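You operate a simulated robot arm through the tools that you are given. There is no shell and no other tool. Be economical: measure what you need, move in short steps, check, and stop when the job is done.

You are at the controls of a simulated two-armed robot. One attempt, no reset.

TASK
Put one of the label boxes from the third shelf from the bottom of the blue rack on the top of the packing table. Turn the reorder dial to 6. Open the middle drawer of the chest, fetch the green net roll from the top of the packing table and set it in the inside of the middle drawer of the chest and shut the drawer again. Take the small carton from the plate of the tilt stand and put it on the shelf under the packing table. Pick up the red brush with one hand, pass it to the other hand and put it on the left end of the steel bench. Do these in any order. Set down upright: label box, green net roll, small carton.

Only the result counts: the job must be done as asked and must still hold three seconds after the hand-in. Knocking over, shifting, dropping, spilling or breaking anything else fails it.

THE ROBOT
Two 7-joint arms with two-finger parallel grippers on one trunk, on a base that drives. Base frame: it is fixed to the floor where the robot stands at the start and does not move with it; the origin is under the middle of the robot, x ahead of it, y to its left, z up. Units: m, rad, N and s.
The left shoulder is at the start at [0.02, 0.17, 1.428], the right one opposite. With the tool pointing down near the work surface each hand reaches from about 0.1 to 0.6 m from the robot's upright axis, wherever it stands, measured 20 degrees to its own side. Places, roughly: green net roll (10x10x16 cm) [0.8, -1.2, 1]; inside of the middle drawer of the chest [-1.1, -2.4, 0.4]; label box [0.25, 0.25, 1.25]; left end of the steel bench [-1.7, -2.1, 0.8]; middle drawer of the chest [-1.1, -2.5, 0.4]; red brush (13x6x13 cm) [0.9, -2, 0.9]; reorder dial [0.5, -0.5, 1.6]; shelf under the packing table [0.9, -1.5, 0.3]; small carton [1, -1.5, 1]; top of the packing table [0.9, -1.5, 0.9]. Payload 3.8 kg a hand.
Tool frame (each hand has its own): the origin (TCP) lies between the finger pads and is the grasp point; the fingertips stand 0.03 m ahead of it; z points along the fingers, y is the line along which they close. The gripper opens to 0.11 m. The fingers are 0.02 m wide and 0.01 m thick; the gripper's body (0.048 by 0.112 m) begins 0.055 m behind the TCP.
Orientation is that of the tool frame in the base frame, as [roll, pitch, yaw] about the fixed x, y, z axes, in that order (R = Rz(yaw) Ry(pitch) Rx(roll)). With the fingers straight down and closing along the base's y, the tool's x points along the base's -x, its y along +y and its z along -z.

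THE INTERFACE
- The arms move only by the tool drive_tool. It takes "left_increments", "right_increments" or both (then of equal length, played together; a hand with none holds still); each is a list of rows, each a list of 6 numbers: the shift along the tool's x, y, z in cm, then the turn, a rotation vector about the tool's x, y, z in rad. In form: [[dx, dy, dz, rx, ry, rz], ...]. A call has 1 to 12 rows; each row shifts and turns the commanded pose from where the row before left it, along the tool's axes as they then stand. "left_hand" and "right_hand" are, for a hand that has rows, the gripper command, from -1 (fully open) to 1 (shut), values between in proportion, set as the call begins (left out, the last holds). A row lasts 0.2 s, in which the tool goes at most 0.05 m and 0.15 rad; a call with a longer step from one row to the next is refused whole, and so is a gripper value outside its range. A pose out of reach is approached as far as the arm can. The call stops where the force on the tool passes 40 N (or 10 N more than at its start, if that is more) or the arm is blocked; 0.2 s more then pass. Each finger travels about 0.072 m/s and halts on what it meets, pressing with about 23 N; the grip force reading is that of the motor and also rises with nothing between the fingers. The clock runs only during rows and for 0.2 s after the last one: add rows that do not move to give the fingers time. The reply holds the time, the measured pose of the TCP, the force on the tool along the base axes, the opening and the grip force, in the units named above and with some noise, with the torque about the TCP (base axes, N m) and any sound that the robot's microphone picked up.
- Cameras (640 x 400 px; columns grow to the right, rows downward): "scene" is now at [0.1032, -0.0269, 1.5785]; the picture's right is [-0.33, -0.95, 0.00], its down [-0.56, 0.19, -0.81] and it looks along [0.76, -0.26, -0.59] (base axes); focal length 214 px, centre (320, 200). "left" rides on the left gripper at [0.072, -0.017, -0.103] in its tool frame; the picture's right is [0.23, 0.97, 0.00], its down [-0.76, 0.18, -0.62] and it looks along [-0.61, 0.14, 0.78] (tool axes); focal length 222 px, centre (320, 200). "right" rides on the right gripper at [0.072, 0.017, -0.103] in its tool frame; the picture's right is [-0.23, 0.97, 0.00], its down [-0.76, -0.18, -0.62] and it looks along [-0.61, -0.14, 0.78] (tool axes); focal length 222 px, centre (320, 200). There is no depth. A picture from a camera that has moved, and an enlarged one, comes with that camera's place and axes in the base frame and with its lens.
- camera(camera): a new picture of that camera. It takes no simulated time.
- raise_lower(by): slides the trunk up (or, below 0, down) by that many m; the arms and the scene camera ride with it, the base frame stays. It gives what a move gives, with no picture.
- steer(legs): drives the robot by 1 to 6 legs, each [ahead, turn to the left] in m and rad, along the robot's own axes; the way and the turn of a leg run together, so that a leg with both is an arc; at most 1.5 m and 3.142 rad a leg. The arms and the cameras ride along, it lands a little off, and it stops where it bumps. It gives what a move gives.
- head_to(pan, tilt): turns the head with the scene camera to pan (to the left, within 1.396 rad either way) and tilt (down, from -0.506 to 1.204), counted from straight ahead of the robot. It gives what a move gives.
- inspect(camera, box): a new picture of the part [left, top, right, bottom] of that camera's present view, enlarged. It takes no simulated time.
- close_job(): hands the job in; it is judged then, once.

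Go step by step. Nothing tells you exact positions but the pictures and the camera data: compare them with the known pose of the tool, close in by small moves and look again before you grip or let go. The budget is 186 turns and 166 pictures, counting those below and the enlarged ones. Unless the task says otherwise, let go and move clear before handing in.

The tools are called after "Emit:" as a command line: name --argument value ..., lists and objects as JSON in quotes. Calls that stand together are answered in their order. drive_tool: Moves the arms, as the interface text tells. Its arguments: {"type":"object","properties":{"left_increments":{"type":"array","items":{"type":"array","items":{"type":"number"}}},"left_hand":{"type":"number"},"right_increments":{"type":"array","items":{"type":"array","items":{"type":"number"}}},"right_hand":{"type":"number"}},"required":[]} The other tools are called the same way: raise_lower (by) slides the trunk up or down; steer (legs) drives the base; head_to (pan, tilt) turns the head that bears the scene camera; camera (camera) takes a picture; inspect (camera, box) takes an enlarged picture of a part of a camera's view; close_job () hands the job in.

At the start:

```text
clock: 0.0
left_tool_pos: [0.4189, -0.0507, 1.1511]
left_orientation: [3.141, 0.0, -3.141]
left_wrist_force: [-0.5, -0.1, -0.1]
left_torque: [0.0, -0.01, 0.01]
left_finger_gap: 0.1101
left_grasp_force: 0.1
right_tool_pos: [0.3916, -0.4339, 1.1494]
right_orientation: [3.141, 0.001, -3.141]
right_wrist_force: [-0.2, -0.1, 0.2]
right_torque: [-0.02, 0.0, 0.0]
right_finger_gap: 0.1098
right_grasp_force: 0.1
trunk travel left (down, up): [-0.525, 0.045]
robot x, y, heading: [0.0004, 0.0008, -0.002]
head pan, tilt: [-0.333, 0.63]
```

scene: 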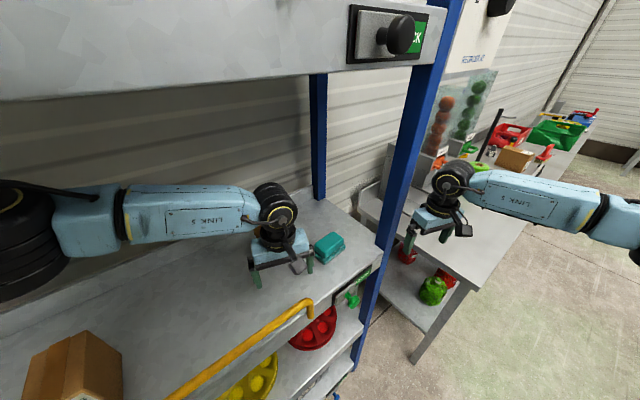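
right: 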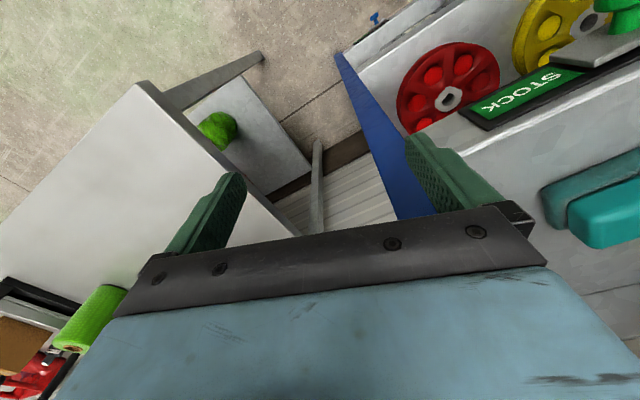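
left: 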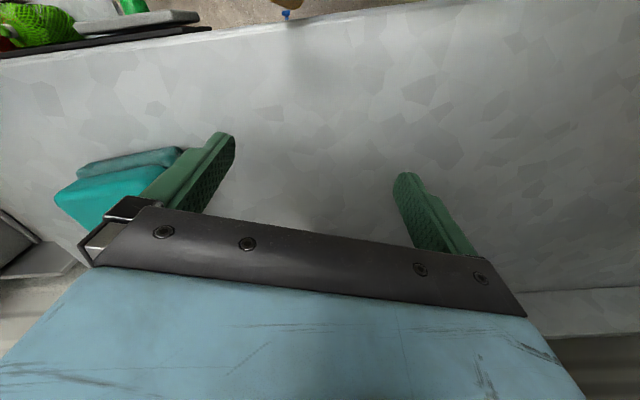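

I see the blue rack right ahead with the arms inside it, a brown box at lower left and the dial up on the beam. I look around first, to the left for the label boxes and up at the dial.

Emit:
head_to --pan 0.6 --tilt 0.6

Emit:
camera --camera "scene"

Emit:
head_to --pan -0.7 --tilt 0.1

Emit:
camera --camera "scene"

```text
clock: 1.2
left_tool_pos: [0.4186, -0.0495, 1.15]
left_orientation: [-3.142, 0.001, -3.14]
left_wrist_force: [0.0, -0.3, -0.5]
left_torque: [-0.01, 0.0, -0.02]
left_finger_gap: 0.1101
left_grasp_force: 0.1
right_tool_pos: [0.3907, -0.4335, 1.1499]
right_orientation: [-3.141, -0.002, 3.14]
right_wrist_force: [0.7, 0.1, -0.1]
right_torque: [0.0, 0.0, -0.01]
right_finger_gap: 0.11
right_grasp_force: 0.1
trunk travel left (down, up): [-0.525, 0.045]
robot x, y, heading: [0.0011, -0.0013, -0.003]
head pan, tilt: [0.6, 0.6]
```

```text
162 pictures are left
camera scene: at [0.0936, 0.0516, 1.5811], right [0.56, -0.83, 0.0], down [-0.47, -0.32, -0.83], along [0.68, 0.47, -0.56], focal length 214 px, centre (320, 200)
```

scene: 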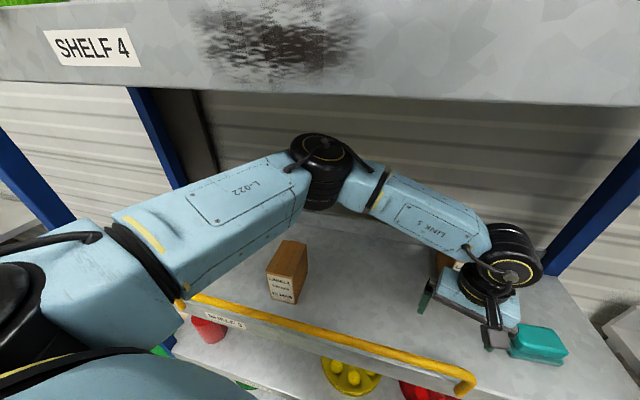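

```text
clock: 2.7
left_tool_pos: [0.4189, -0.0497, 1.1494]
left_orientation: [3.141, 0.001, -3.141]
left_wrist_force: [-0.2, -0.3, 0.7]
left_torque: [0.01, 0.0, -0.01]
left_finger_gap: 0.1102
left_grasp_force: 0.0
right_tool_pos: [0.3911, -0.4342, 1.151]
right_orientation: [3.14, 0.001, 3.142]
right_wrist_force: [0.1, 0.6, 0.5]
right_torque: [0.0, -0.03, -0.02]
right_finger_gap: 0.1103
right_grasp_force: 0.0
trunk travel left (down, up): [-0.525, 0.045]
robot x, y, heading: [-0.0027, -0.0006, 0.0]
head pan, tilt: [-0.7, 0.099]
```

```text
161 pictures are left
camera scene: at [0.0911, -0.0576, 1.6272], right [-0.64, -0.77, 0.0], down [-0.08, 0.06, -0.99], along [0.76, -0.64, -0.1], focal length 214 px, centre (320, 200)
```

scene: 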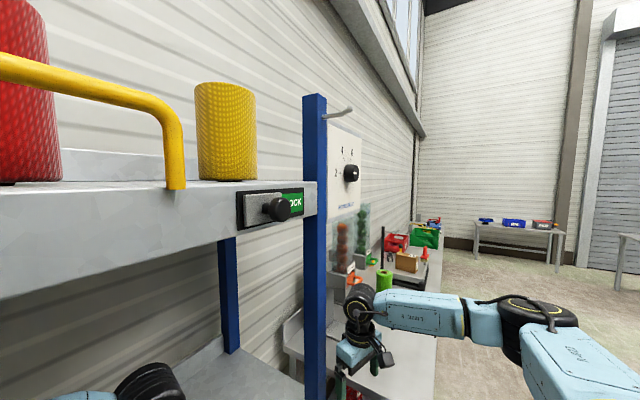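

The brown box with label text stands on the railed shelf under "SHELF 4", and the dial hangs on a panel past the right post. I zoom in on both.

Emit:
inspect --camera "scene" --box '[300, 100, 460, 300]'

Emit:
head_to --pan 0.6 --tilt 0.9

Emit:
camera --camera "scene"

Emit:
inspect --camera "scene" --box '[160, 80, 480, 280]'

```text
2.00 times, centred on (380, 200) of scene
camera zoom: at [0.0911, -0.0576, 1.6272], right [-0.64, -0.77, 0.0], down [-0.08, 0.06, -0.99], along [0.76, -0.64, -0.1], focal length 429 px, centre (200, 200)
```

zoom: 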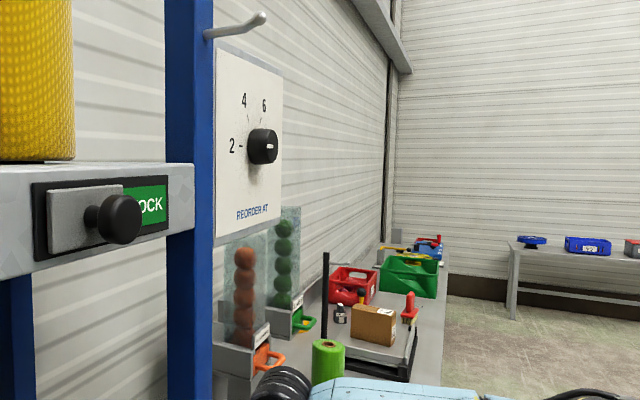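

```text
clock: 4.2
left_tool_pos: [0.4183, -0.0494, 1.15]
left_orientation: [-3.141, -0.002, -3.142]
left_wrist_force: [-0.4, -0.3, -0.9]
left_torque: [0.02, 0.03, 0.01]
left_finger_gap: 0.1102
left_grasp_force: 0.1
right_tool_pos: [0.3901, -0.4338, 1.1499]
right_orientation: [3.14, -0.001, 3.141]
right_wrist_force: [0.0, 0.3, -0.2]
right_torque: [0.02, -0.02, 0.0]
right_finger_gap: 0.1099
right_grasp_force: 0.1
trunk travel left (down, up): [-0.525, 0.045]
robot x, y, heading: [-0.0016, -0.0013, -0.0]
head pan, tilt: [0.6, 0.901]
```

```text
159 pictures are left
camera scene: at [0.0829, 0.0443, 1.5564], right [0.56, -0.83, 0.0], down [-0.65, -0.44, -0.62], along [0.51, 0.35, -0.78], focal length 214 px, centre (320, 200)
```

scene: 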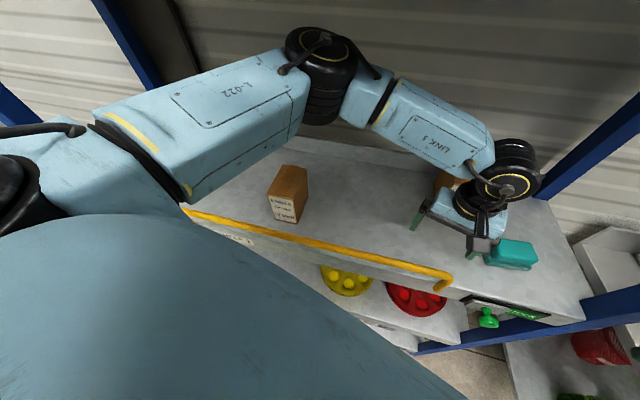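

```text
2.00 times, centred on (320, 180) of scene
camera zoom: at [0.0829, 0.0443, 1.5564], right [0.56, -0.83, 0.0], down [-0.65, -0.44, -0.62], along [0.51, 0.35, -0.78], focal length 429 px, centre (320, 240)
```

zoom: 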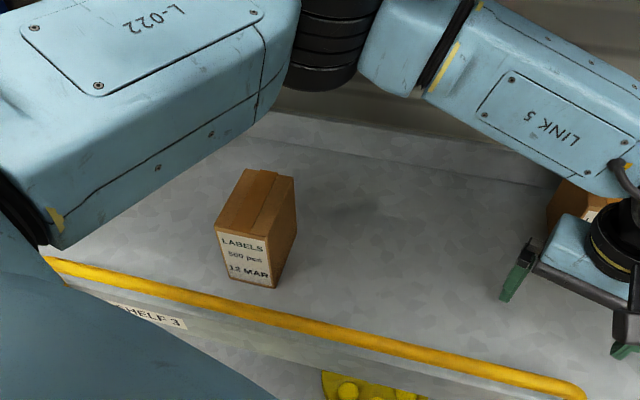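

The label box ("LABELS") is on shelf 3; a second sits behind the left hand. I move the left hand up and toward the first one to triangulate it with the hand camera.

Emit:
drive_tool --left_increments '[[0, 0, -4, 0, 0, 0], [0, 4, -1, 0, 0, 0], [0, 4, 0, 0, 0, 0], [0, 4, 0, 0, 0, 0], [2, 3, 0, 0, 0, 0], [3, 0, 0, 0, 0, 0]]'

Emit:
camera --camera "left"

Emit:
camera --camera "scene"

```text
clock: 5.6
left_tool_pos: [0.3676, 0.1005, 1.201]
left_orientation: [3.141, 0.003, 3.141]
left_wrist_force: [-0.6, -0.6, -0.7]
left_torque: [0.02, 0.01, -0.02]
left_finger_gap: 0.1098
left_grasp_force: 0.1
right_tool_pos: [0.3903, -0.4334, 1.1496]
right_orientation: [-3.141, -0.003, -3.142]
right_wrist_force: [0.5, 0.2, -0.5]
right_torque: [0.0, 0.0, 0.0]
right_finger_gap: 0.1099
right_grasp_force: 0.1
trunk travel left (down, up): [-0.525, 0.045]
robot x, y, heading: [0.0016, -0.0006, -0.002]
head pan, tilt: [0.6, 0.901]
```

```text
157 pictures are left
camera left: at [0.2947, 0.0839, 1.3042], right [-0.23, 0.97, 0.0], down [0.76, 0.18, 0.62], along [0.61, 0.14, -0.78], focal length 222 px, centre (320, 200)
```

left: 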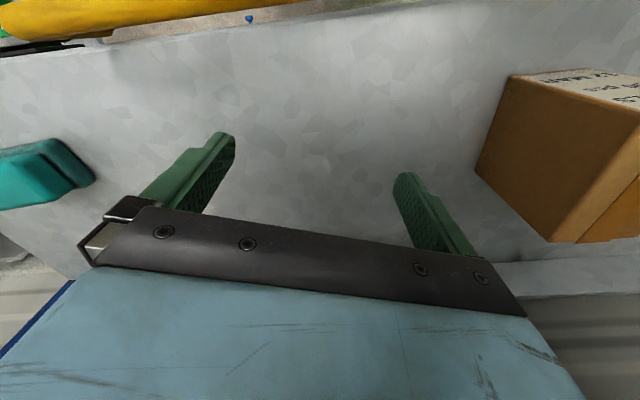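

```text
156 pictures are left
camera scene: at [0.0824, 0.0435, 1.5564], right [0.56, -0.83, 0.0], down [-0.65, -0.44, -0.62], along [0.51, 0.35, -0.78], focal length 214 px, centre (320, 200)
```

scene: 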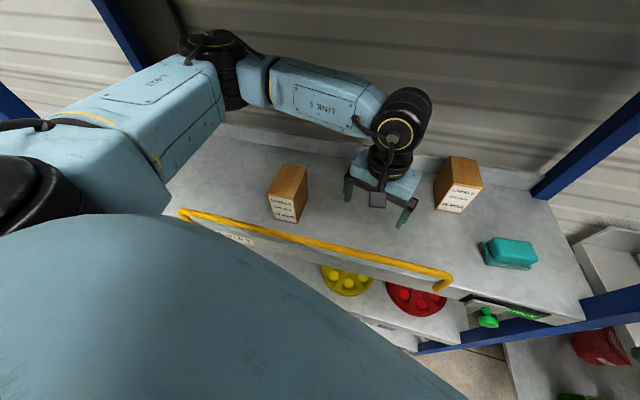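

Triangulated: label box centre about (0.337, 0.321), about 6×10.5×12 cm, yaw about 15°, shelf top z≈1.06. I hover over it and look.

Emit:
drive_tool --left_increments '[[0, 0, -3.5, 0, 0, 0], [0, 4.5, 0, 0, 0, 0], [0, 4.5, 0, 0, 0, 0], [0, 4.5, 0, 0, 0, 0], [0, 4.5, 0, 0, 0, 0], [3.1, 2, 0, 0, 0, 0], [0, 2, 0, 0, 0, 0], [0, 0, 0, 0, 0, -0.13], [0, 0, 0, 0, 0, -0.13]]'

Emit:
camera --camera "left"

Emit:
camera --camera "scene"

```text
clock: 7.6
left_tool_pos: [0.3376, 0.319, 1.2358]
left_orientation: [3.141, -0.002, -2.878]
left_wrist_force: [-0.1, -0.7, 0.0]
left_torque: [0.04, 0.0, 0.0]
left_finger_gap: 0.1098
left_grasp_force: 0.0
right_tool_pos: [0.3914, -0.4326, 1.1503]
right_orientation: [-3.142, 0.0, -3.141]
right_wrist_force: [0.0, -0.1, 0.2]
right_torque: [-0.02, -0.01, 0.03]
right_finger_gap: 0.1101
right_grasp_force: 0.0
trunk travel left (down, up): [-0.525, 0.045]
robot x, y, heading: [-0.0023, -0.0012, -0.001]
head pan, tilt: [0.6, 0.901]
```

```text
155 pictures are left
camera left: at [0.2713, 0.2849, 1.3386], right [-0.47, 0.88, 0.0], down [0.69, 0.37, 0.62], along [0.55, 0.29, -0.78], focal length 222 px, centre (320, 200)
```

left: 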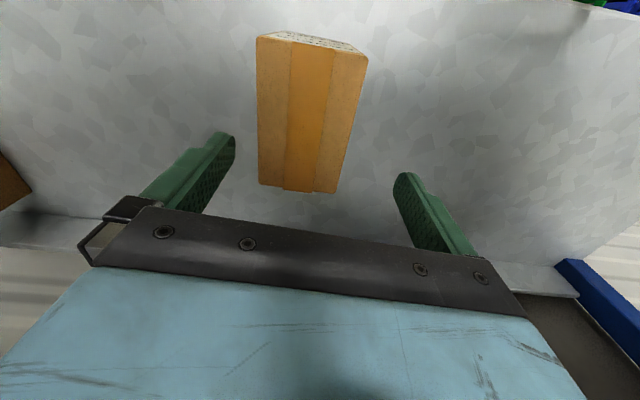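

```text
154 pictures are left
camera scene: at [0.0829, 0.0445, 1.5563], right [0.56, -0.83, 0.0], down [-0.65, -0.44, -0.62], along [0.51, 0.35, -0.78], focal length 214 px, centre (320, 200)
```

scene: 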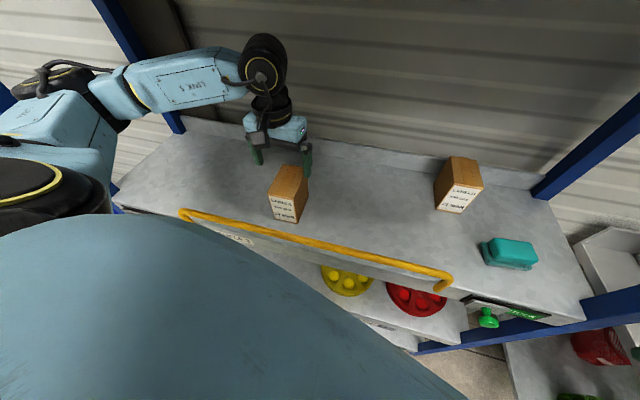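

The box's top sits slightly right of the fingers' middle with yaw about 21°. I correct, descend around it and close.

Emit:
drive_tool --left_increments '[[0.85, -1.2, 0, 0, 0, -0.1], [0, 0, 3.5, 0, 0, 0], [0, 0, 3, 0, 0, 0], [0, 0, 2.7, 0, 0, 0]]'

Emit:
camera --camera "left"

Emit:
camera --camera "scene"

```text
clock: 8.6
left_tool_pos: [0.3317, 0.3075, 1.1413]
left_orientation: [3.141, 0.002, -2.78]
left_wrist_force: [-0.7, 0.6, 0.7]
left_torque: [0.01, -0.02, 0.02]
left_finger_gap: 0.1099
left_grasp_force: 0.0
right_tool_pos: [0.3897, -0.4348, 1.15]
right_orientation: [-3.141, 0.002, 3.141]
right_wrist_force: [0.3, -0.2, 0.3]
right_torque: [0.0, -0.02, -0.03]
right_finger_gap: 0.1101
right_grasp_force: 0.1
trunk travel left (down, up): [-0.525, 0.045]
robot x, y, heading: [-0.001, 0.0015, 0.001]
head pan, tilt: [0.6, 0.901]
```

```text
153 pictures are left
camera left: at [0.2684, 0.2654, 1.2447], right [-0.56, 0.83, 0.0], down [0.65, 0.44, 0.62], along [0.52, 0.35, -0.78], focal length 222 px, centre (320, 200)
```

left: 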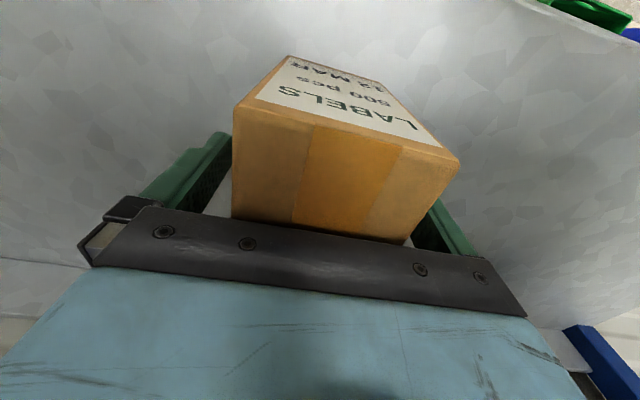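

```text
152 pictures are left
camera scene: at [0.0831, 0.0446, 1.5563], right [0.56, -0.83, 0.0], down [-0.65, -0.44, -0.62], along [0.51, 0.35, -0.78], focal length 214 px, centre (320, 200)
```

scene: 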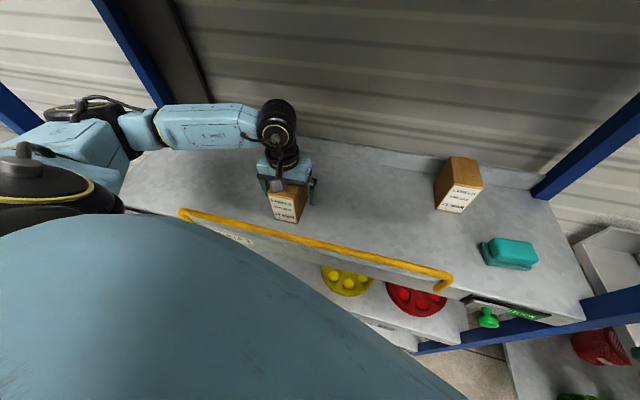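

The box is between the fingers. I close, then lift a little.

Emit:
drive_tool --left_increments '[[0, 0, 0, 0, 0, 0], [0, 0, 0, 0, 0, 0], [0, 0, 0, 0, 0, 0], [0, 0, 0, 0, 0, 0]]' --left_hand 1

Emit:
drive_tool --left_increments '[[0, 0, -2, 0, 0, 0], [0, 0, -3, 0, 0, 0], [0, 0, -3, 0, 0, 0]]'

Emit:
camera --camera "left"

Emit:
head_to --pan 0 --tilt 0.8

Emit:
camera --camera "scene"

```text
clock: 9.6
left_tool_pos: [0.3307, 0.3073, 1.1424]
left_orientation: [3.141, 0.0, -2.782]
left_wrist_force: [0.2, -1.3, 0.0]
left_torque: [-0.03, -0.05, -0.01]
left_finger_gap: 0.0649
left_grasp_force: 22.7
right_tool_pos: [0.3914, -0.4337, 1.1493]
right_orientation: [3.141, 0.001, -3.141]
right_wrist_force: [-0.1, -0.4, 0.7]
right_torque: [0.0, 0.02, -0.01]
right_finger_gap: 0.11
right_grasp_force: 0.1
trunk travel left (down, up): [-0.525, 0.045]
robot x, y, heading: [-0.0044, -0.0012, 0.001]
head pan, tilt: [0.6, 0.901]
```

```text
clock: 10.4
left_tool_pos: [0.3321, 0.3078, 1.2224]
left_orientation: [3.141, 0.0, -2.78]
left_wrist_force: [-0.3, 1.3, -2.4]
left_torque: [0.01, 0.02, 0.01]
left_finger_gap: 0.065
left_grasp_force: 23.4
right_tool_pos: [0.3915, -0.4343, 1.1505]
right_orientation: [-3.141, 0.002, 3.141]
right_wrist_force: [-0.5, -0.5, -0.6]
right_torque: [-0.02, 0.01, -0.01]
right_finger_gap: 0.1098
right_grasp_force: 0.0
trunk travel left (down, up): [-0.525, 0.045]
robot x, y, heading: [-0.0005, 0.0006, 0.002]
head pan, tilt: [0.6, 0.901]
```

```text
151 pictures are left
camera left: at [0.2691, 0.2661, 1.3257], right [-0.56, 0.83, 0.0], down [0.65, 0.43, 0.62], along [0.52, 0.35, -0.78], focal length 222 px, centre (320, 200)
```

left: 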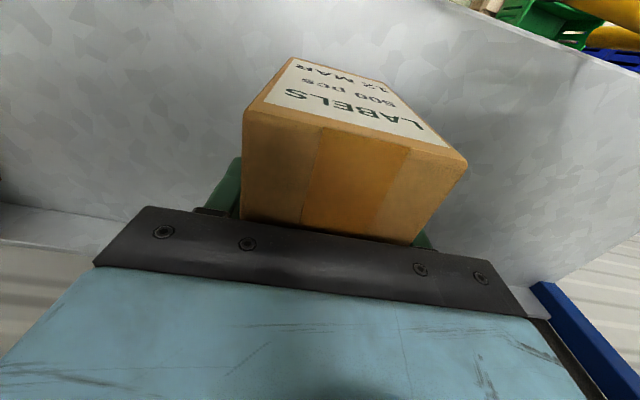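

```text
clock: 11.4
left_tool_pos: [0.332, 0.3074, 1.2213]
left_orientation: [3.141, 0.001, -2.78]
left_wrist_force: [-0.5, 0.1, -3.4]
left_torque: [0.0, -0.01, 0.01]
left_finger_gap: 0.0653
left_grasp_force: 23.3
right_tool_pos: [0.3912, -0.4319, 1.1507]
right_orientation: [3.141, 0.0, 3.141]
right_wrist_force: [-0.3, -0.6, 0.8]
right_torque: [-0.02, -0.02, 0.01]
right_finger_gap: 0.1099
right_grasp_force: 0.0
trunk travel left (down, up): [-0.525, 0.045]
robot x, y, heading: [-0.0003, 0.0011, -0.003]
head pan, tilt: [0.0, 0.799]
```

```text
150 pictures are left
camera scene: at [0.1015, 0.0019, 1.5642], right [0.0, -1.0, 0.0], down [-0.72, 0.0, -0.7], along [0.7, 0.0, -0.72], focal length 214 px, centre (320, 200)
```

scene: 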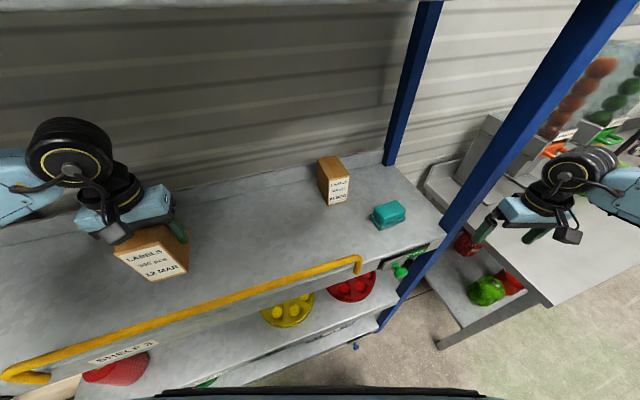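

Box is held firmly. I lift a little above the rail height and back straight out of the rack, then look at the dial from the new spot.

Emit:
drive_tool --left_increments '[[0, 0, -2, 0, 0, 0], [0, 0, -2, 0, 0, 0]]'

Emit:
steer --legs '[[-0.4, 0]]'

Emit:
head_to --pan -0.6 --tilt 0.25

Emit:
camera --camera "scene"

```text
clock: 12.0
left_tool_pos: [0.3308, 0.3086, 1.261]
left_orientation: [3.141, 0.0, -2.782]
left_wrist_force: [0.1, -0.2, -3.5]
left_torque: [0.03, -0.04, 0.02]
left_finger_gap: 0.065
left_grasp_force: 23.1
right_tool_pos: [0.3901, -0.4338, 1.1501]
right_orientation: [-3.141, 0.0, 3.141]
right_wrist_force: [0.4, 0.3, -0.1]
right_torque: [0.0, 0.0, 0.01]
right_finger_gap: 0.11
right_grasp_force: 0.1
trunk travel left (down, up): [-0.525, 0.045]
robot x, y, heading: [-0.0007, 0.0008, -0.001]
head pan, tilt: [0.0, 0.799]
```

```text
clock: 14.5
left_tool_pos: [-0.0713, 0.309, 1.2615]
left_orientation: [-3.141, -0.001, -2.774]
left_wrist_force: [-0.5, -0.5, -2.9]
left_torque: [-0.01, -0.03, 0.0]
left_finger_gap: 0.0652
left_grasp_force: 23.2
right_tool_pos: [-0.0049, -0.4317, 1.1496]
right_orientation: [-3.14, -0.001, -3.133]
right_wrist_force: [-0.2, 0.1, 0.0]
right_torque: [0.02, 0.01, 0.01]
right_finger_gap: 0.1102
right_grasp_force: 0.1
trunk travel left (down, up): [-0.525, 0.045]
robot x, y, heading: [-0.401, -0.0019, 0.011]
head pan, tilt: [0.0, 0.799]
```

```text
clock: 15.5
left_tool_pos: [-0.0715, 0.3099, 1.2612]
left_orientation: [3.141, 0.001, -2.774]
left_wrist_force: [-0.4, -0.7, -3.1]
left_torque: [0.04, 0.0, -0.01]
left_finger_gap: 0.0647
left_grasp_force: 23.0
right_tool_pos: [-0.0065, -0.4329, 1.1503]
right_orientation: [3.141, 0.001, -3.133]
right_wrist_force: [0.3, 0.6, -0.2]
right_torque: [-0.01, -0.02, 0.01]
right_finger_gap: 0.1101
right_grasp_force: 0.0
trunk travel left (down, up): [-0.525, 0.045]
robot x, y, heading: [-0.3978, -0.0018, 0.006]
head pan, tilt: [-0.6, 0.25]
```

```text
149 pictures are left
camera scene: at [-0.3022, -0.0517, 1.6132], right [-0.56, -0.83, 0.0], down [-0.21, 0.14, -0.97], along [0.8, -0.54, -0.25], focal length 214 px, centre (320, 200)
```

scene: 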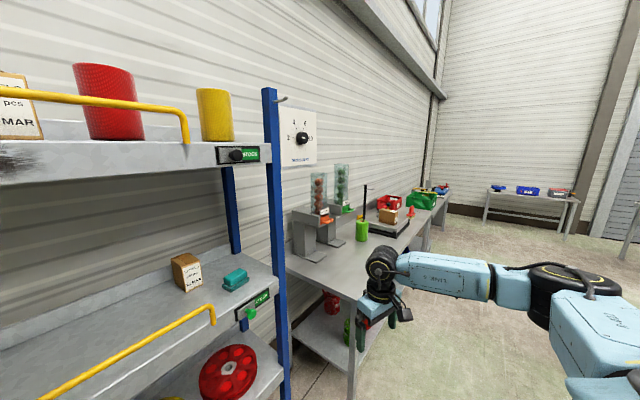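

I place the dial at about (0.48, -0.49, 1.64). I zoom in to read its pointer and scale.

Emit:
inspect --camera "scene" --box '[260, 90, 340, 190]'

Emit:
inspect --camera "scene" --box '[280, 160, 460, 400]'

```text
4.00 times, centred on (300, 140) of scene
camera zoom: at [-0.3022, -0.0517, 1.6132], right [-0.56, -0.83, 0.0], down [-0.21, 0.14, -0.97], along [0.8, -0.54, -0.25], focal length 858 px, centre (400, 440)
```

zoom: 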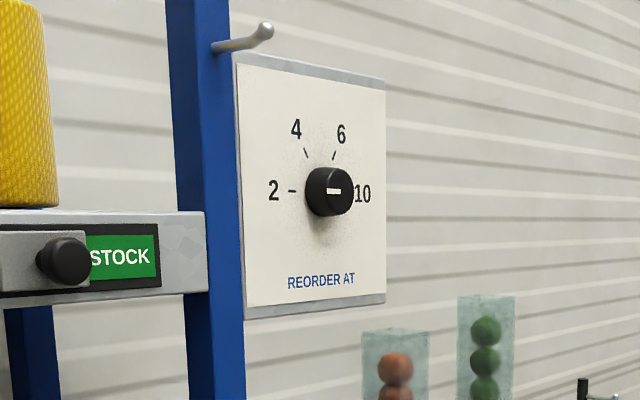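

```text
1.67 times, centred on (370, 280) of scene
camera zoom: at [-0.3022, -0.0517, 1.6132], right [-0.56, -0.83, 0.0], down [-0.21, 0.14, -0.97], along [0.8, -0.54, -0.25], focal length 358 px, centre (237, 67)
```

zoom: 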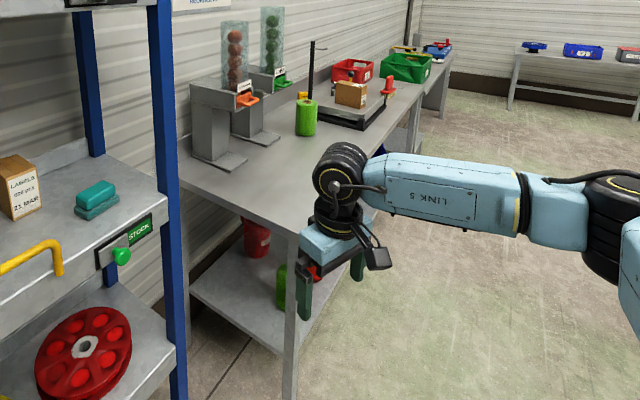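

The scale reads 2, 4, 6 and 10, with the pointer on 10 at 3 o'clock; 6 is about 60° counter-clockwise of that. The rack and table are yawed about 0.33 rad, so I drive to stand squarely before the dial.

Emit:
steer --legs '[[0, -1.33], [0.5, 0], [0, 1.65]]'

Emit:
head_to --pan -0.4 --tilt 0.1

Emit:
camera --camera "scene"

```text
clock: 25.8
left_tool_pos: [-0.0779, -0.0773, 1.2617]
left_orientation: [-3.14, 0.0, -2.444]
left_wrist_force: [0.4, 0.0, -3.5]
left_torque: [0.01, 0.0, -0.02]
left_finger_gap: 0.0647
left_grasp_force: 22.9
right_tool_pos: [0.2208, -0.7583, 1.1498]
right_orientation: [3.141, -0.001, -2.806]
right_wrist_force: [-0.4, -0.5, 0.7]
right_torque: [-0.01, 0.04, 0.04]
right_finger_gap: 0.1101
right_grasp_force: 0.0
trunk travel left (down, up): [-0.525, 0.045]
robot x, y, heading: [-0.2901, -0.4749, 0.338]
head pan, tilt: [-0.6, 0.25]
```

```text
clock: 26.5
left_tool_pos: [-0.0797, -0.0758, 1.2607]
left_orientation: [3.142, 0.0, -2.446]
left_wrist_force: [-0.4, 0.3, -3.6]
left_torque: [0.02, 0.02, -0.01]
left_finger_gap: 0.0649
left_grasp_force: 22.6
right_tool_pos: [0.2218, -0.7577, 1.15]
right_orientation: [-3.14, 0.0, -2.806]
right_wrist_force: [-0.1, -1.0, 0.1]
right_torque: [-0.02, -0.03, 0.02]
right_finger_gap: 0.1098
right_grasp_force: 0.0
trunk travel left (down, up): [-0.525, 0.045]
robot x, y, heading: [-0.2879, -0.4754, 0.334]
head pan, tilt: [-0.4, 0.099]
```

```text
146 pictures are left
camera scene: at [-0.179, -0.4745, 1.6272], right [-0.06, -1.0, 0.0], down [-0.1, 0.01, -0.99], along [0.99, -0.06, -0.1], focal length 214 px, centre (320, 200)
```

scene: 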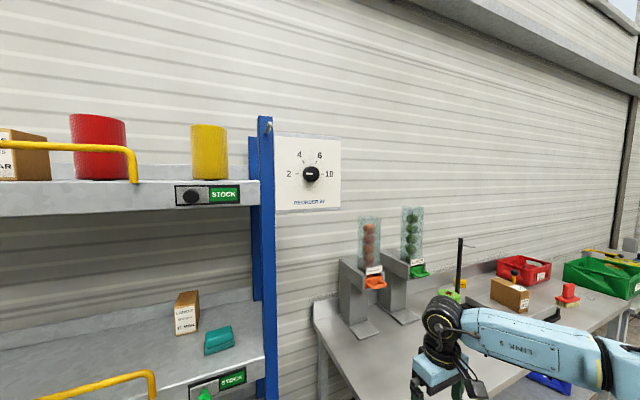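

I zoom on the dial for its exact position, tilt of the panel and pointer.

Emit:
inspect --camera "scene" --box '[268, 124, 348, 224]'

```text
4.00 times, centred on (308, 174) of scene
camera zoom: at [-0.179, -0.4745, 1.6272], right [-0.06, -1.0, 0.0], down [-0.1, 0.01, -0.99], along [0.99, -0.06, -0.1], focal length 858 px, centre (368, 304)
```

zoom: 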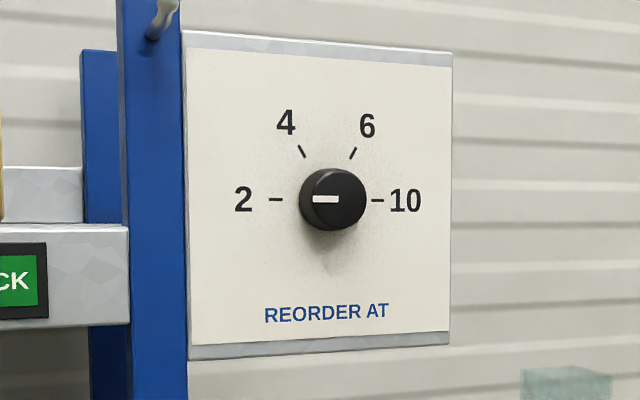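

The white mark now looks left of the knob's centre, i.e. toward 2. I zoom in further to be sure.

Emit:
inspect --camera "scene" --box '[296, 164, 328, 184]'

```text
16.00 times, centred on (312, 174) of scene
camera zoom: at [-0.179, -0.4745, 1.6272], right [-0.06, -1.0, 0.0], down [-0.1, 0.01, -0.99], along [0.99, -0.06, -0.1], focal length 3432 px, centre (448, 616)
```

zoom: 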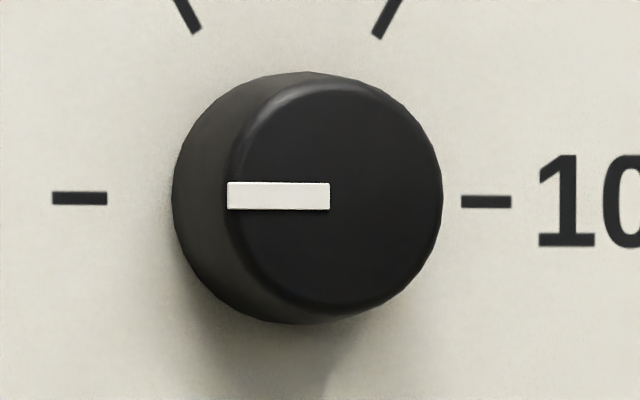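

The mark points to 2, so the dial needs 120° clockwise to reach 6. Knob front is at about (0.467, -0.496, 1.642); I drive 0.2 m closer and bring the right hand up, pointing forward.

Emit:
steer --legs '[[0.2, 0]]'

Emit:
drive_tool --right_increments '[[0, 1.5, -4.5, 0, -0.143, 0], [-0.64, 1.5, -4.45, 0, -0.143, 0], [-1.27, 1.5, -4.32, 0, -0.143, 0], [-1.87, 1.5, -4.09, 0, -0.143, 0], [-2.44, 1.5, -3.78, 0, -0.143, 0], [-2.95, 1.5, -3.4, 0, -0.143, 0], [-3.4, 1.5, -2.94, 0, -0.143, 0], [-3.79, 1.5, -2.43, 0, -0.143, 0], [-4.1, 1.5, -1.86, 0, -0.143, 0], [-4.32, 1.5, -1.26, 0, -0.143, 0], [-4.46, 1.5, -0.63, 0, -0.141, 0]]'

Emit:
camera --camera "scene"

Emit:
camera --camera "right"

```text
clock: 28.1
left_tool_pos: [0.1106, -0.0088, 1.2608]
left_orientation: [3.14, 0.0, -2.439]
left_wrist_force: [0.7, 0.2, -3.6]
left_torque: [0.02, 0.04, 0.0]
left_finger_gap: 0.0648
left_grasp_force: 22.9
right_tool_pos: [0.4145, -0.6884, 1.1491]
right_orientation: [-3.141, 0.001, -2.802]
right_wrist_force: [-0.1, -0.1, -0.1]
right_torque: [0.01, 0.0, -0.01]
right_finger_gap: 0.1101
right_grasp_force: 0.0
trunk travel left (down, up): [-0.525, 0.045]
robot x, y, heading: [-0.102, -0.4044, 0.341]
head pan, tilt: [-0.4, 0.099]
```

```text
clock: 30.5
left_tool_pos: [0.1113, -0.0079, 1.2621]
left_orientation: [3.141, 0.001, -2.439]
left_wrist_force: [0.1, 1.0, -3.3]
left_torque: [-0.03, 0.03, 0.0]
left_finger_gap: 0.0651
left_grasp_force: 22.7
right_tool_pos: [0.3583, -0.5327, 1.6436]
right_orientation: [-0.815, 1.569, -0.475]
right_wrist_force: [1.3, 0.8, 0.2]
right_torque: [0.03, 0.0, -0.03]
right_finger_gap: 0.1099
right_grasp_force: 0.0
trunk travel left (down, up): [-0.525, 0.045]
robot x, y, heading: [-0.101, -0.4076, 0.34]
head pan, tilt: [-0.4, 0.099]
```

```text
143 pictures are left
camera scene: at [0.0123, -0.4054, 1.6273], right [-0.06, -1.0, 0.0], down [-0.1, 0.01, -1.0], along [0.99, -0.06, -0.1], focal length 214 px, centre (320, 200)
```

scene: 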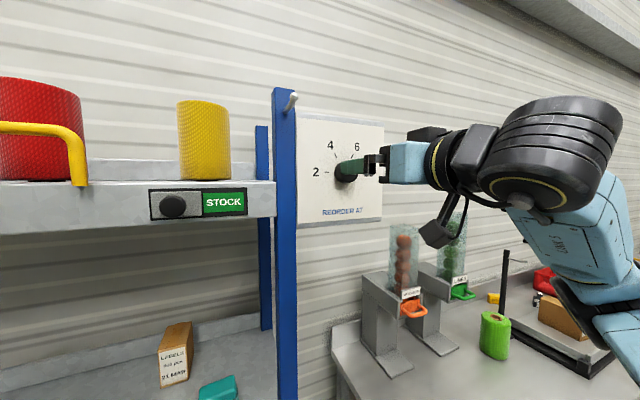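

```text
142 pictures are left
camera right: at [0.2552, -0.5508, 1.5716], right [-0.33, 0.92, 0.23], down [-0.53, -0.38, 0.76], along [0.78, 0.13, 0.61], focal length 222 px, centre (320, 200)
```

right: 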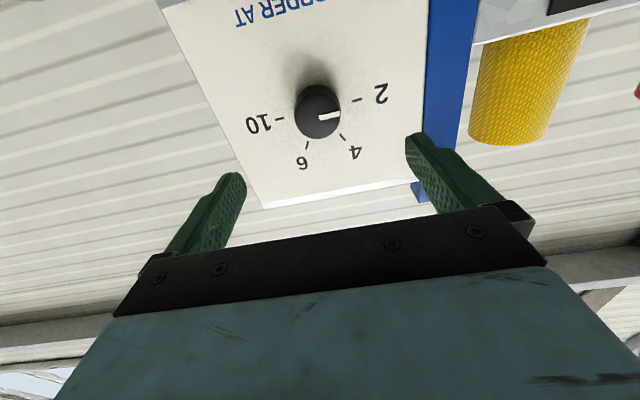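

The hand camera confirms pointer at 2 and the knob centred. I advance, pre-rotate -1.05 rad, then look again.

Emit:
drive_tool --right_increments '[[0.35, 0.15, 4, 0, 0, 0], [0, 0, 3, 0, 0, -0.15], [0, 0, 0, 0, 0, -0.15], [0, 0, 0, 0, 0, -0.15], [0, 0, 0, 0, 0, -0.15], [0, 0, 0, 0, 0, -0.15], [0, 0, 0, 0, 0, -0.15], [0, 0, 0, 0, 0, -0.15]]'

Emit:
camera --camera "right"

Emit:
camera --camera "scene"

```text
clock: 32.3
left_tool_pos: [0.1091, -0.0098, 1.2629]
left_orientation: [-3.141, 0.002, -2.441]
left_wrist_force: [0.1, -0.2, -3.8]
left_torque: [0.01, -0.06, 0.0]
left_finger_gap: 0.0649
left_grasp_force: 23.3
right_tool_pos: [0.4222, -0.5086, 1.6423]
right_orientation: [-1.569, 0.52, -1.231]
right_wrist_force: [0.1, 0.9, -0.9]
right_torque: [0.02, -0.01, 0.03]
right_finger_gap: 0.11
right_grasp_force: 0.1
trunk travel left (down, up): [-0.525, 0.045]
robot x, y, heading: [-0.0959, -0.4074, 0.34]
head pan, tilt: [-0.4, 0.099]
```

```text
141 pictures are left
camera right: at [0.344, -0.5941, 1.5916], right [-0.23, 0.64, -0.73], down [-0.78, 0.33, 0.53], along [0.58, 0.69, 0.42], focal length 222 px, centre (320, 200)
```

right: 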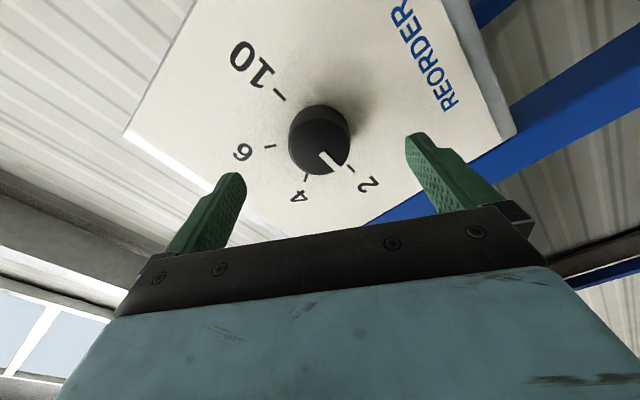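

```text
140 pictures are left
camera scene: at [0.0103, -0.4073, 1.6274], right [-0.06, -1.0, 0.0], down [-0.1, 0.01, -1.0], along [0.99, -0.06, -0.1], focal length 214 px, centre (320, 200)
```

scene: 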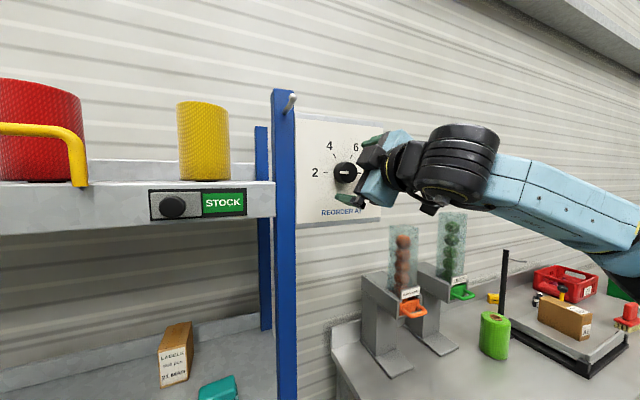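

Aligned well. I advance 4 cm and close on the knob.

Emit:
drive_tool --right_increments '[[0, 0, 2, 0, 0, 0], [0, 0, 2, 0, 0, 0], [0, 0, 0, 0, 0, 0]]'

Emit:
drive_tool --right_increments '[[0, 0, 0, 0, 0, 0], [0, 0, 0, 0, 0, 0], [0, 0, 0, 0, 0, 0], [0, 0, 0, 0, 0, 0], [0, 0, 0, 0, 0, 0]]' --right_hand 1

Emit:
camera --camera "right"

```text
clock: 33.1
left_tool_pos: [0.109, -0.0096, 1.2617]
left_orientation: [-3.14, 0.002, -2.442]
left_wrist_force: [-0.5, -0.5, -3.2]
left_torque: [0.0, -0.02, -0.01]
left_finger_gap: 0.0648
left_grasp_force: 22.5
right_tool_pos: [0.4609, -0.4961, 1.6414]
right_orientation: [-1.57, 0.52, -1.231]
right_wrist_force: [-8.7, -4.1, -2.4]
right_torque: [0.12, -0.31, -0.37]
right_finger_gap: 0.109
right_grasp_force: 0.1
trunk travel left (down, up): [-0.525, 0.045]
robot x, y, heading: [-0.0971, -0.4119, 0.344]
head pan, tilt: [-0.4, 0.099]
```

```text
clock: 34.3
left_tool_pos: [0.1099, -0.0091, 1.2628]
left_orientation: [-3.14, 0.001, -2.442]
left_wrist_force: [0.0, 0.8, -3.2]
left_torque: [-0.01, 0.01, 0.01]
left_finger_gap: 0.0649
left_grasp_force: 22.8
right_tool_pos: [0.4606, -0.4943, 1.6429]
right_orientation: [-1.57, 0.523, -1.227]
right_wrist_force: [-7.5, -3.5, 1.9]
right_torque: [0.08, -0.16, 0.08]
right_finger_gap: 0.047
right_grasp_force: 44.8
trunk travel left (down, up): [-0.525, 0.045]
robot x, y, heading: [-0.0989, -0.4107, 0.34]
head pan, tilt: [-0.4, 0.099]
```

```text
139 pictures are left
camera right: at [0.382, -0.58, 1.5918], right [-0.23, 0.64, -0.73], down [-0.78, 0.33, 0.53], along [0.58, 0.69, 0.43], focal length 222 px, centre (320, 200)
```

right: 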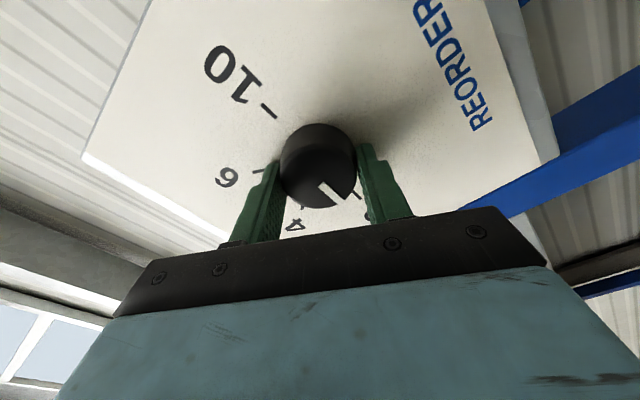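

The knob is gripped with the tips lightly touching the panel. I back off 2 mm and turn clockwise about 60°, then check.

Emit:
drive_tool --right_increments '[[0, 0, -0.3, 0, 0, 0], [0, 0, 0, 0, 0, 0.15], [0, 0, 0, 0, 0, 0.15], [0, 0, 0, 0, 0, 0.15], [0, 0, 0, 0, 0, 0.15], [0, 0, 0, 0, 0, 0.15], [0, 0, 0, 0, 0, 0.15], [0, 0, 0, 0, 0, 0.15]]'

Emit:
camera --camera "right"

```text
clock: 36.1
left_tool_pos: [0.1111, -0.0095, 1.2619]
left_orientation: [3.14, 0.0, -2.44]
left_wrist_force: [-0.4, -1.5, -2.7]
left_torque: [0.03, 0.0, -0.02]
left_finger_gap: 0.0648
left_grasp_force: 23.3
right_tool_pos: [0.4622, -0.4988, 1.6432]
right_orientation: [0.518, 1.565, 0.853]
right_wrist_force: [15.6, -6.0, 25.3]
right_torque: [0.25, -0.78, -0.54]
right_finger_gap: 0.0465
right_grasp_force: 44.6
trunk travel left (down, up): [-0.525, 0.045]
robot x, y, heading: [-0.0966, -0.4092, 0.347]
head pan, tilt: [-0.4, 0.099]
```

```text
138 pictures are left
camera right: at [0.3591, -0.5151, 1.5704], right [-0.32, 0.92, 0.23], down [-0.53, -0.38, 0.76], along [0.78, 0.12, 0.61], focal length 222 px, centre (320, 200)
```

right: 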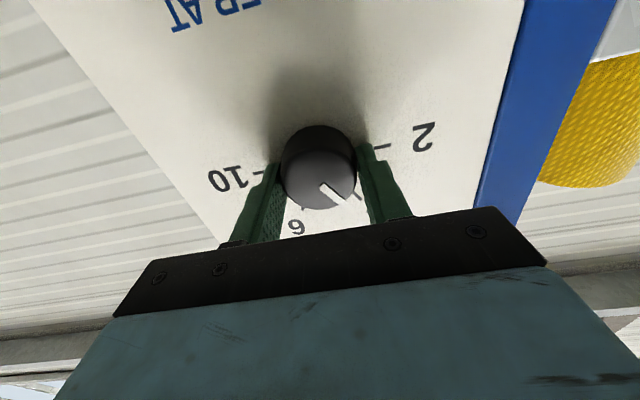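

The mark is at 4 now, but some side force built up. I shift to relieve it and turn the other 60°.

Emit:
drive_tool --right_increments '[[-0.3, 0, 0, 0, 0, 0], [0, 0, 0, 0, 0, 0.1]]'

```text
clock: 36.7
left_tool_pos: [0.1114, -0.0106, 1.2623]
left_orientation: [3.141, 0.001, -2.44]
left_wrist_force: [-0.4, -0.3, -2.0]
left_torque: [0.0, -0.01, -0.04]
left_finger_gap: 0.0647
left_grasp_force: 22.8
right_tool_pos: [0.4609, -0.4992, 1.6426]
right_orientation: [1.606, 1.469, 1.942]
right_wrist_force: [5.8, -9.8, 4.6]
right_torque: [0.38, -1.29, -0.63]
right_finger_gap: 0.0468
right_grasp_force: 45.2
trunk travel left (down, up): [-0.525, 0.045]
robot x, y, heading: [-0.1011, -0.4107, 0.34]
head pan, tilt: [-0.4, 0.099]
```

Emit:
drive_tool --right_increments '[[0, -0.1, 0, 0, 0, 0.15], [0, 0, 0, 0, 0, 0.15], [0, 0, 0, 0, 0, 0.15], [0, 0, 0, 0, 0, 0.15], [0, 0, 0, 0, 0, 0.15], [0, 0, 0, 0, 0, 0.15], [0, 0, 0, 0, 0, 0.07]]'

Emit:
camera --camera "right"

```text
clock: 38.3
left_tool_pos: [0.1113, -0.012, 1.2625]
left_orientation: [3.14, 0.001, -2.441]
left_wrist_force: [0.6, -0.2, -2.5]
left_torque: [0.01, 0.0, 0.04]
left_finger_gap: 0.0649
left_grasp_force: 23.3
right_tool_pos: [0.461, -0.4999, 1.6413]
right_orientation: [1.579, 0.494, 1.915]
right_wrist_force: [-5.2, -14.2, -20.8]
right_torque: [-0.24, 0.64, 0.72]
right_finger_gap: 0.047
right_grasp_force: 44.9
trunk travel left (down, up): [-0.525, 0.045]
robot x, y, heading: [-0.0985, -0.4097, 0.337]
head pan, tilt: [-0.4, 0.099]
```

```text
137 pictures are left
camera right: at [0.3412, -0.4666, 1.6233], right [-0.08, 0.25, 0.96], down [-0.34, -0.92, 0.21], along [0.94, -0.31, 0.16], focal length 222 px, centre (320, 200)
```

right: 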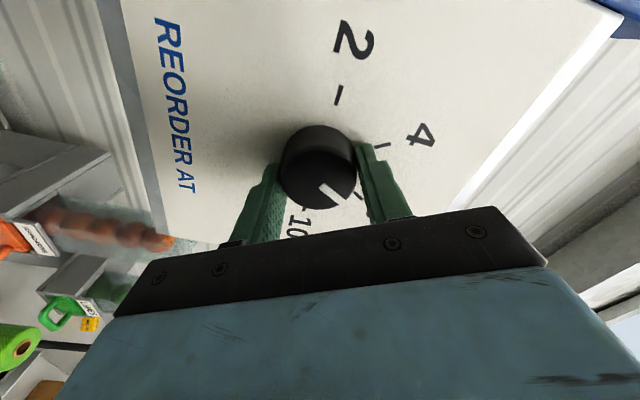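

The mark appears to be at the 6 tick. I open and retreat straight back, then read it.

Emit:
drive_tool --right_increments '[[0, 0, 0, 0, 0, 0], [0, 0, 0, 0, 0, 0], [0, 0, 0, 0, 0, 0], [0, 0, -3, 0, 0, 0], [0, 0, -4, 0, 0, 0], [0, 0, -4, 0, 0, 0]]' --right_hand -1

Emit:
inspect --camera "scene" --box '[296, 116, 392, 226]'

Emit:
camera --camera "right"

```text
clock: 39.7
left_tool_pos: [0.1088, -0.0096, 1.2622]
left_orientation: [-3.141, 0.0, -2.441]
left_wrist_force: [-0.1, 0.1, -3.0]
left_torque: [0.04, -0.01, 0.03]
left_finger_gap: 0.065
left_grasp_force: 23.2
right_tool_pos: [0.3546, -0.5329, 1.6448]
right_orientation: [1.57, 0.501, 1.911]
right_wrist_force: [0.3, -0.5, -0.3]
right_torque: [0.0, 0.01, 0.01]
right_finger_gap: 0.1102
right_grasp_force: 0.1
trunk travel left (down, up): [-0.525, 0.045]
robot x, y, heading: [-0.0998, -0.4143, 0.341]
head pan, tilt: [-0.4, 0.099]
```

```text
3.64 times, centred on (344, 171) of scene
camera zoom: at [0.0112, -0.4071, 1.6274], right [-0.06, -1.0, 0.0], down [-0.1, 0.01, -1.0], along [0.99, -0.06, -0.1], focal length 780 px, centre (233, 306)
```

zoom: 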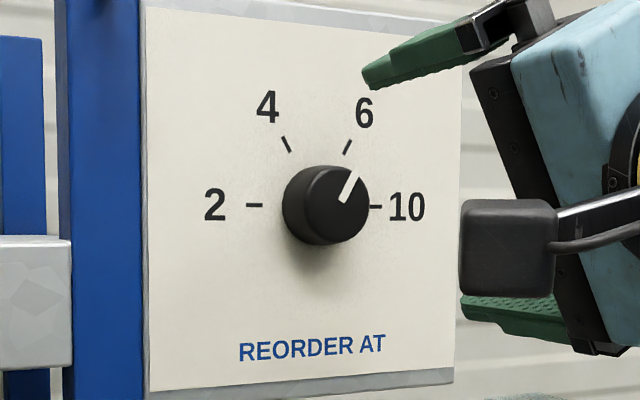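

```text
135 pictures are left
camera right: at [0.2346, -0.4995, 1.6241], right [-0.09, 0.25, 0.96], down [-0.34, -0.92, 0.21], along [0.94, -0.3, 0.17], focal length 222 px, centre (320, 200)
```

right: 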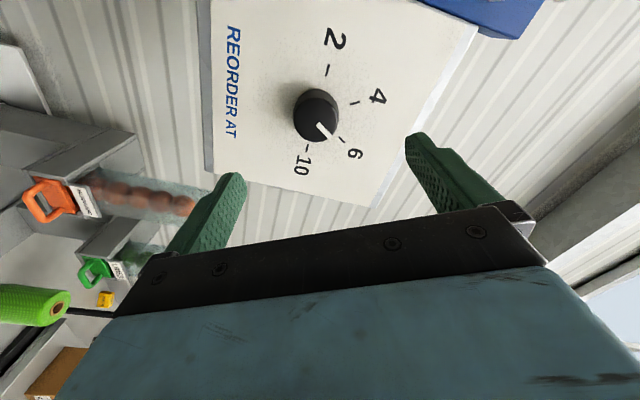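

The dial reads 6. I back away from the rack and fold the right hand back to pointing down.

Emit:
steer --legs '[[-0.28, 0]]'

Emit:
drive_tool --right_increments '[[0, 0, 0, 0, 0, -0.15], [0, 0, 0, 0, 0, -0.15], [0, 0, 0, 0, 0, -0.15], [0, 0, 0, 0, 0, -0.15], [0, 0, 0, 0, 0, -0.15], [0, 0, 0, 0, 0, -0.15], [0, 0, 0, 0, 0, -0.15]]'

Emit:
drive_tool --right_increments '[[3.6, -1.5, 0, 0, 0.143, 0], [3.56, -1.5, 0.51, 0, 0.143, 0], [3.45, -1.5, 1.01, 0, 0.143, 0], [3.27, -1.5, 1.5, 0, 0.143, 0], [3.03, -1.5, 1.95, 0, 0.143, 0], [2.72, -1.5, 2.36, 0, 0.143, 0], [2.35, -1.5, 2.72, 0, 0.143, 0], [1.94, -1.5, 3.03, 0, 0.143, 0], [1.49, -1.5, 3.28, 0, 0.143, 0], [1.01, -1.5, 3.46, 0, 0.143, 0], [0.51, -1.5, 3.56, 0, 0.141, 0]]'

Emit:
head_to --pan -0.9 --tilt 0.4

Emit:
camera --camera "scene"

```text
clock: 41.7
left_tool_pos: [-0.1597, -0.1039, 1.2617]
left_orientation: [-3.141, 0.0, -2.437]
left_wrist_force: [0.4, 0.6, -3.5]
left_torque: [0.01, -0.01, 0.01]
left_finger_gap: 0.0648
left_grasp_force: 22.9
right_tool_pos: [0.0893, -0.6267, 1.6426]
right_orientation: [1.573, 0.5, 1.917]
right_wrist_force: [0.8, 0.6, 0.2]
right_torque: [-0.03, -0.04, 0.01]
right_finger_gap: 0.1101
right_grasp_force: 0.0
trunk travel left (down, up): [-0.525, 0.045]
robot x, y, heading: [-0.3671, -0.5048, 0.344]
head pan, tilt: [-0.4, 0.099]
```

```text
clock: 43.3
left_tool_pos: [-0.158, -0.1045, 1.2613]
left_orientation: [3.141, 0.001, -2.436]
left_wrist_force: [-0.7, 0.5, -3.5]
left_torque: [0.02, -0.02, -0.02]
left_finger_gap: 0.0649
left_grasp_force: 23.5
right_tool_pos: [0.0885, -0.6272, 1.6439]
right_orientation: [1.613, 1.553, 1.958]
right_wrist_force: [0.4, 0.3, -0.8]
right_torque: [0.03, 0.01, 0.0]
right_finger_gap: 0.1097
right_grasp_force: 0.1
trunk travel left (down, up): [-0.525, 0.045]
robot x, y, heading: [-0.3654, -0.5087, 0.342]
head pan, tilt: [-0.4, 0.099]
```

```text
clock: 45.7
left_tool_pos: [-0.1579, -0.1032, 1.2599]
left_orientation: [-3.141, -0.002, -2.437]
left_wrist_force: [-0.4, 0.5, -3.6]
left_torque: [-0.01, -0.02, 0.03]
left_finger_gap: 0.065
left_grasp_force: 22.9
right_tool_pos: [0.1436, -0.7721, 1.2446]
right_orientation: [3.121, -0.003, -2.798]
right_wrist_force: [0.3, -0.8, 0.7]
right_torque: [-0.01, -0.01, 0.01]
right_finger_gap: 0.11
right_grasp_force: 0.0
trunk travel left (down, up): [-0.525, 0.045]
robot x, y, heading: [-0.3635, -0.5046, 0.344]
head pan, tilt: [-0.4, 0.099]
```

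```text
clock: 46.6
left_tool_pos: [-0.1591, -0.1034, 1.2608]
left_orientation: [3.14, -0.001, -2.438]
left_wrist_force: [0.7, -0.3, -3.0]
left_torque: [0.01, 0.0, -0.02]
left_finger_gap: 0.0649
left_grasp_force: 22.8
right_tool_pos: [0.1438, -0.7726, 1.2457]
right_orientation: [3.123, -0.001, -2.799]
right_wrist_force: [0.0, -0.1, 0.8]
right_torque: [0.01, 0.02, -0.01]
right_finger_gap: 0.1099
right_grasp_force: 0.0
trunk travel left (down, up): [-0.525, 0.045]
robot x, y, heading: [-0.3673, -0.5077, 0.343]
head pan, tilt: [-0.901, 0.4]
```

```text
134 pictures are left
camera scene: at [-0.2684, -0.5453, 1.5994], right [-0.53, -0.85, 0.0], down [-0.33, 0.2, -0.92], along [0.78, -0.49, -0.39], focal length 214 px, centre (320, 200)
```

scene: 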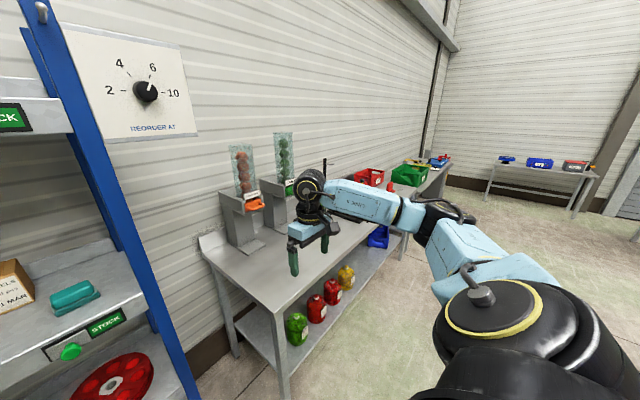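

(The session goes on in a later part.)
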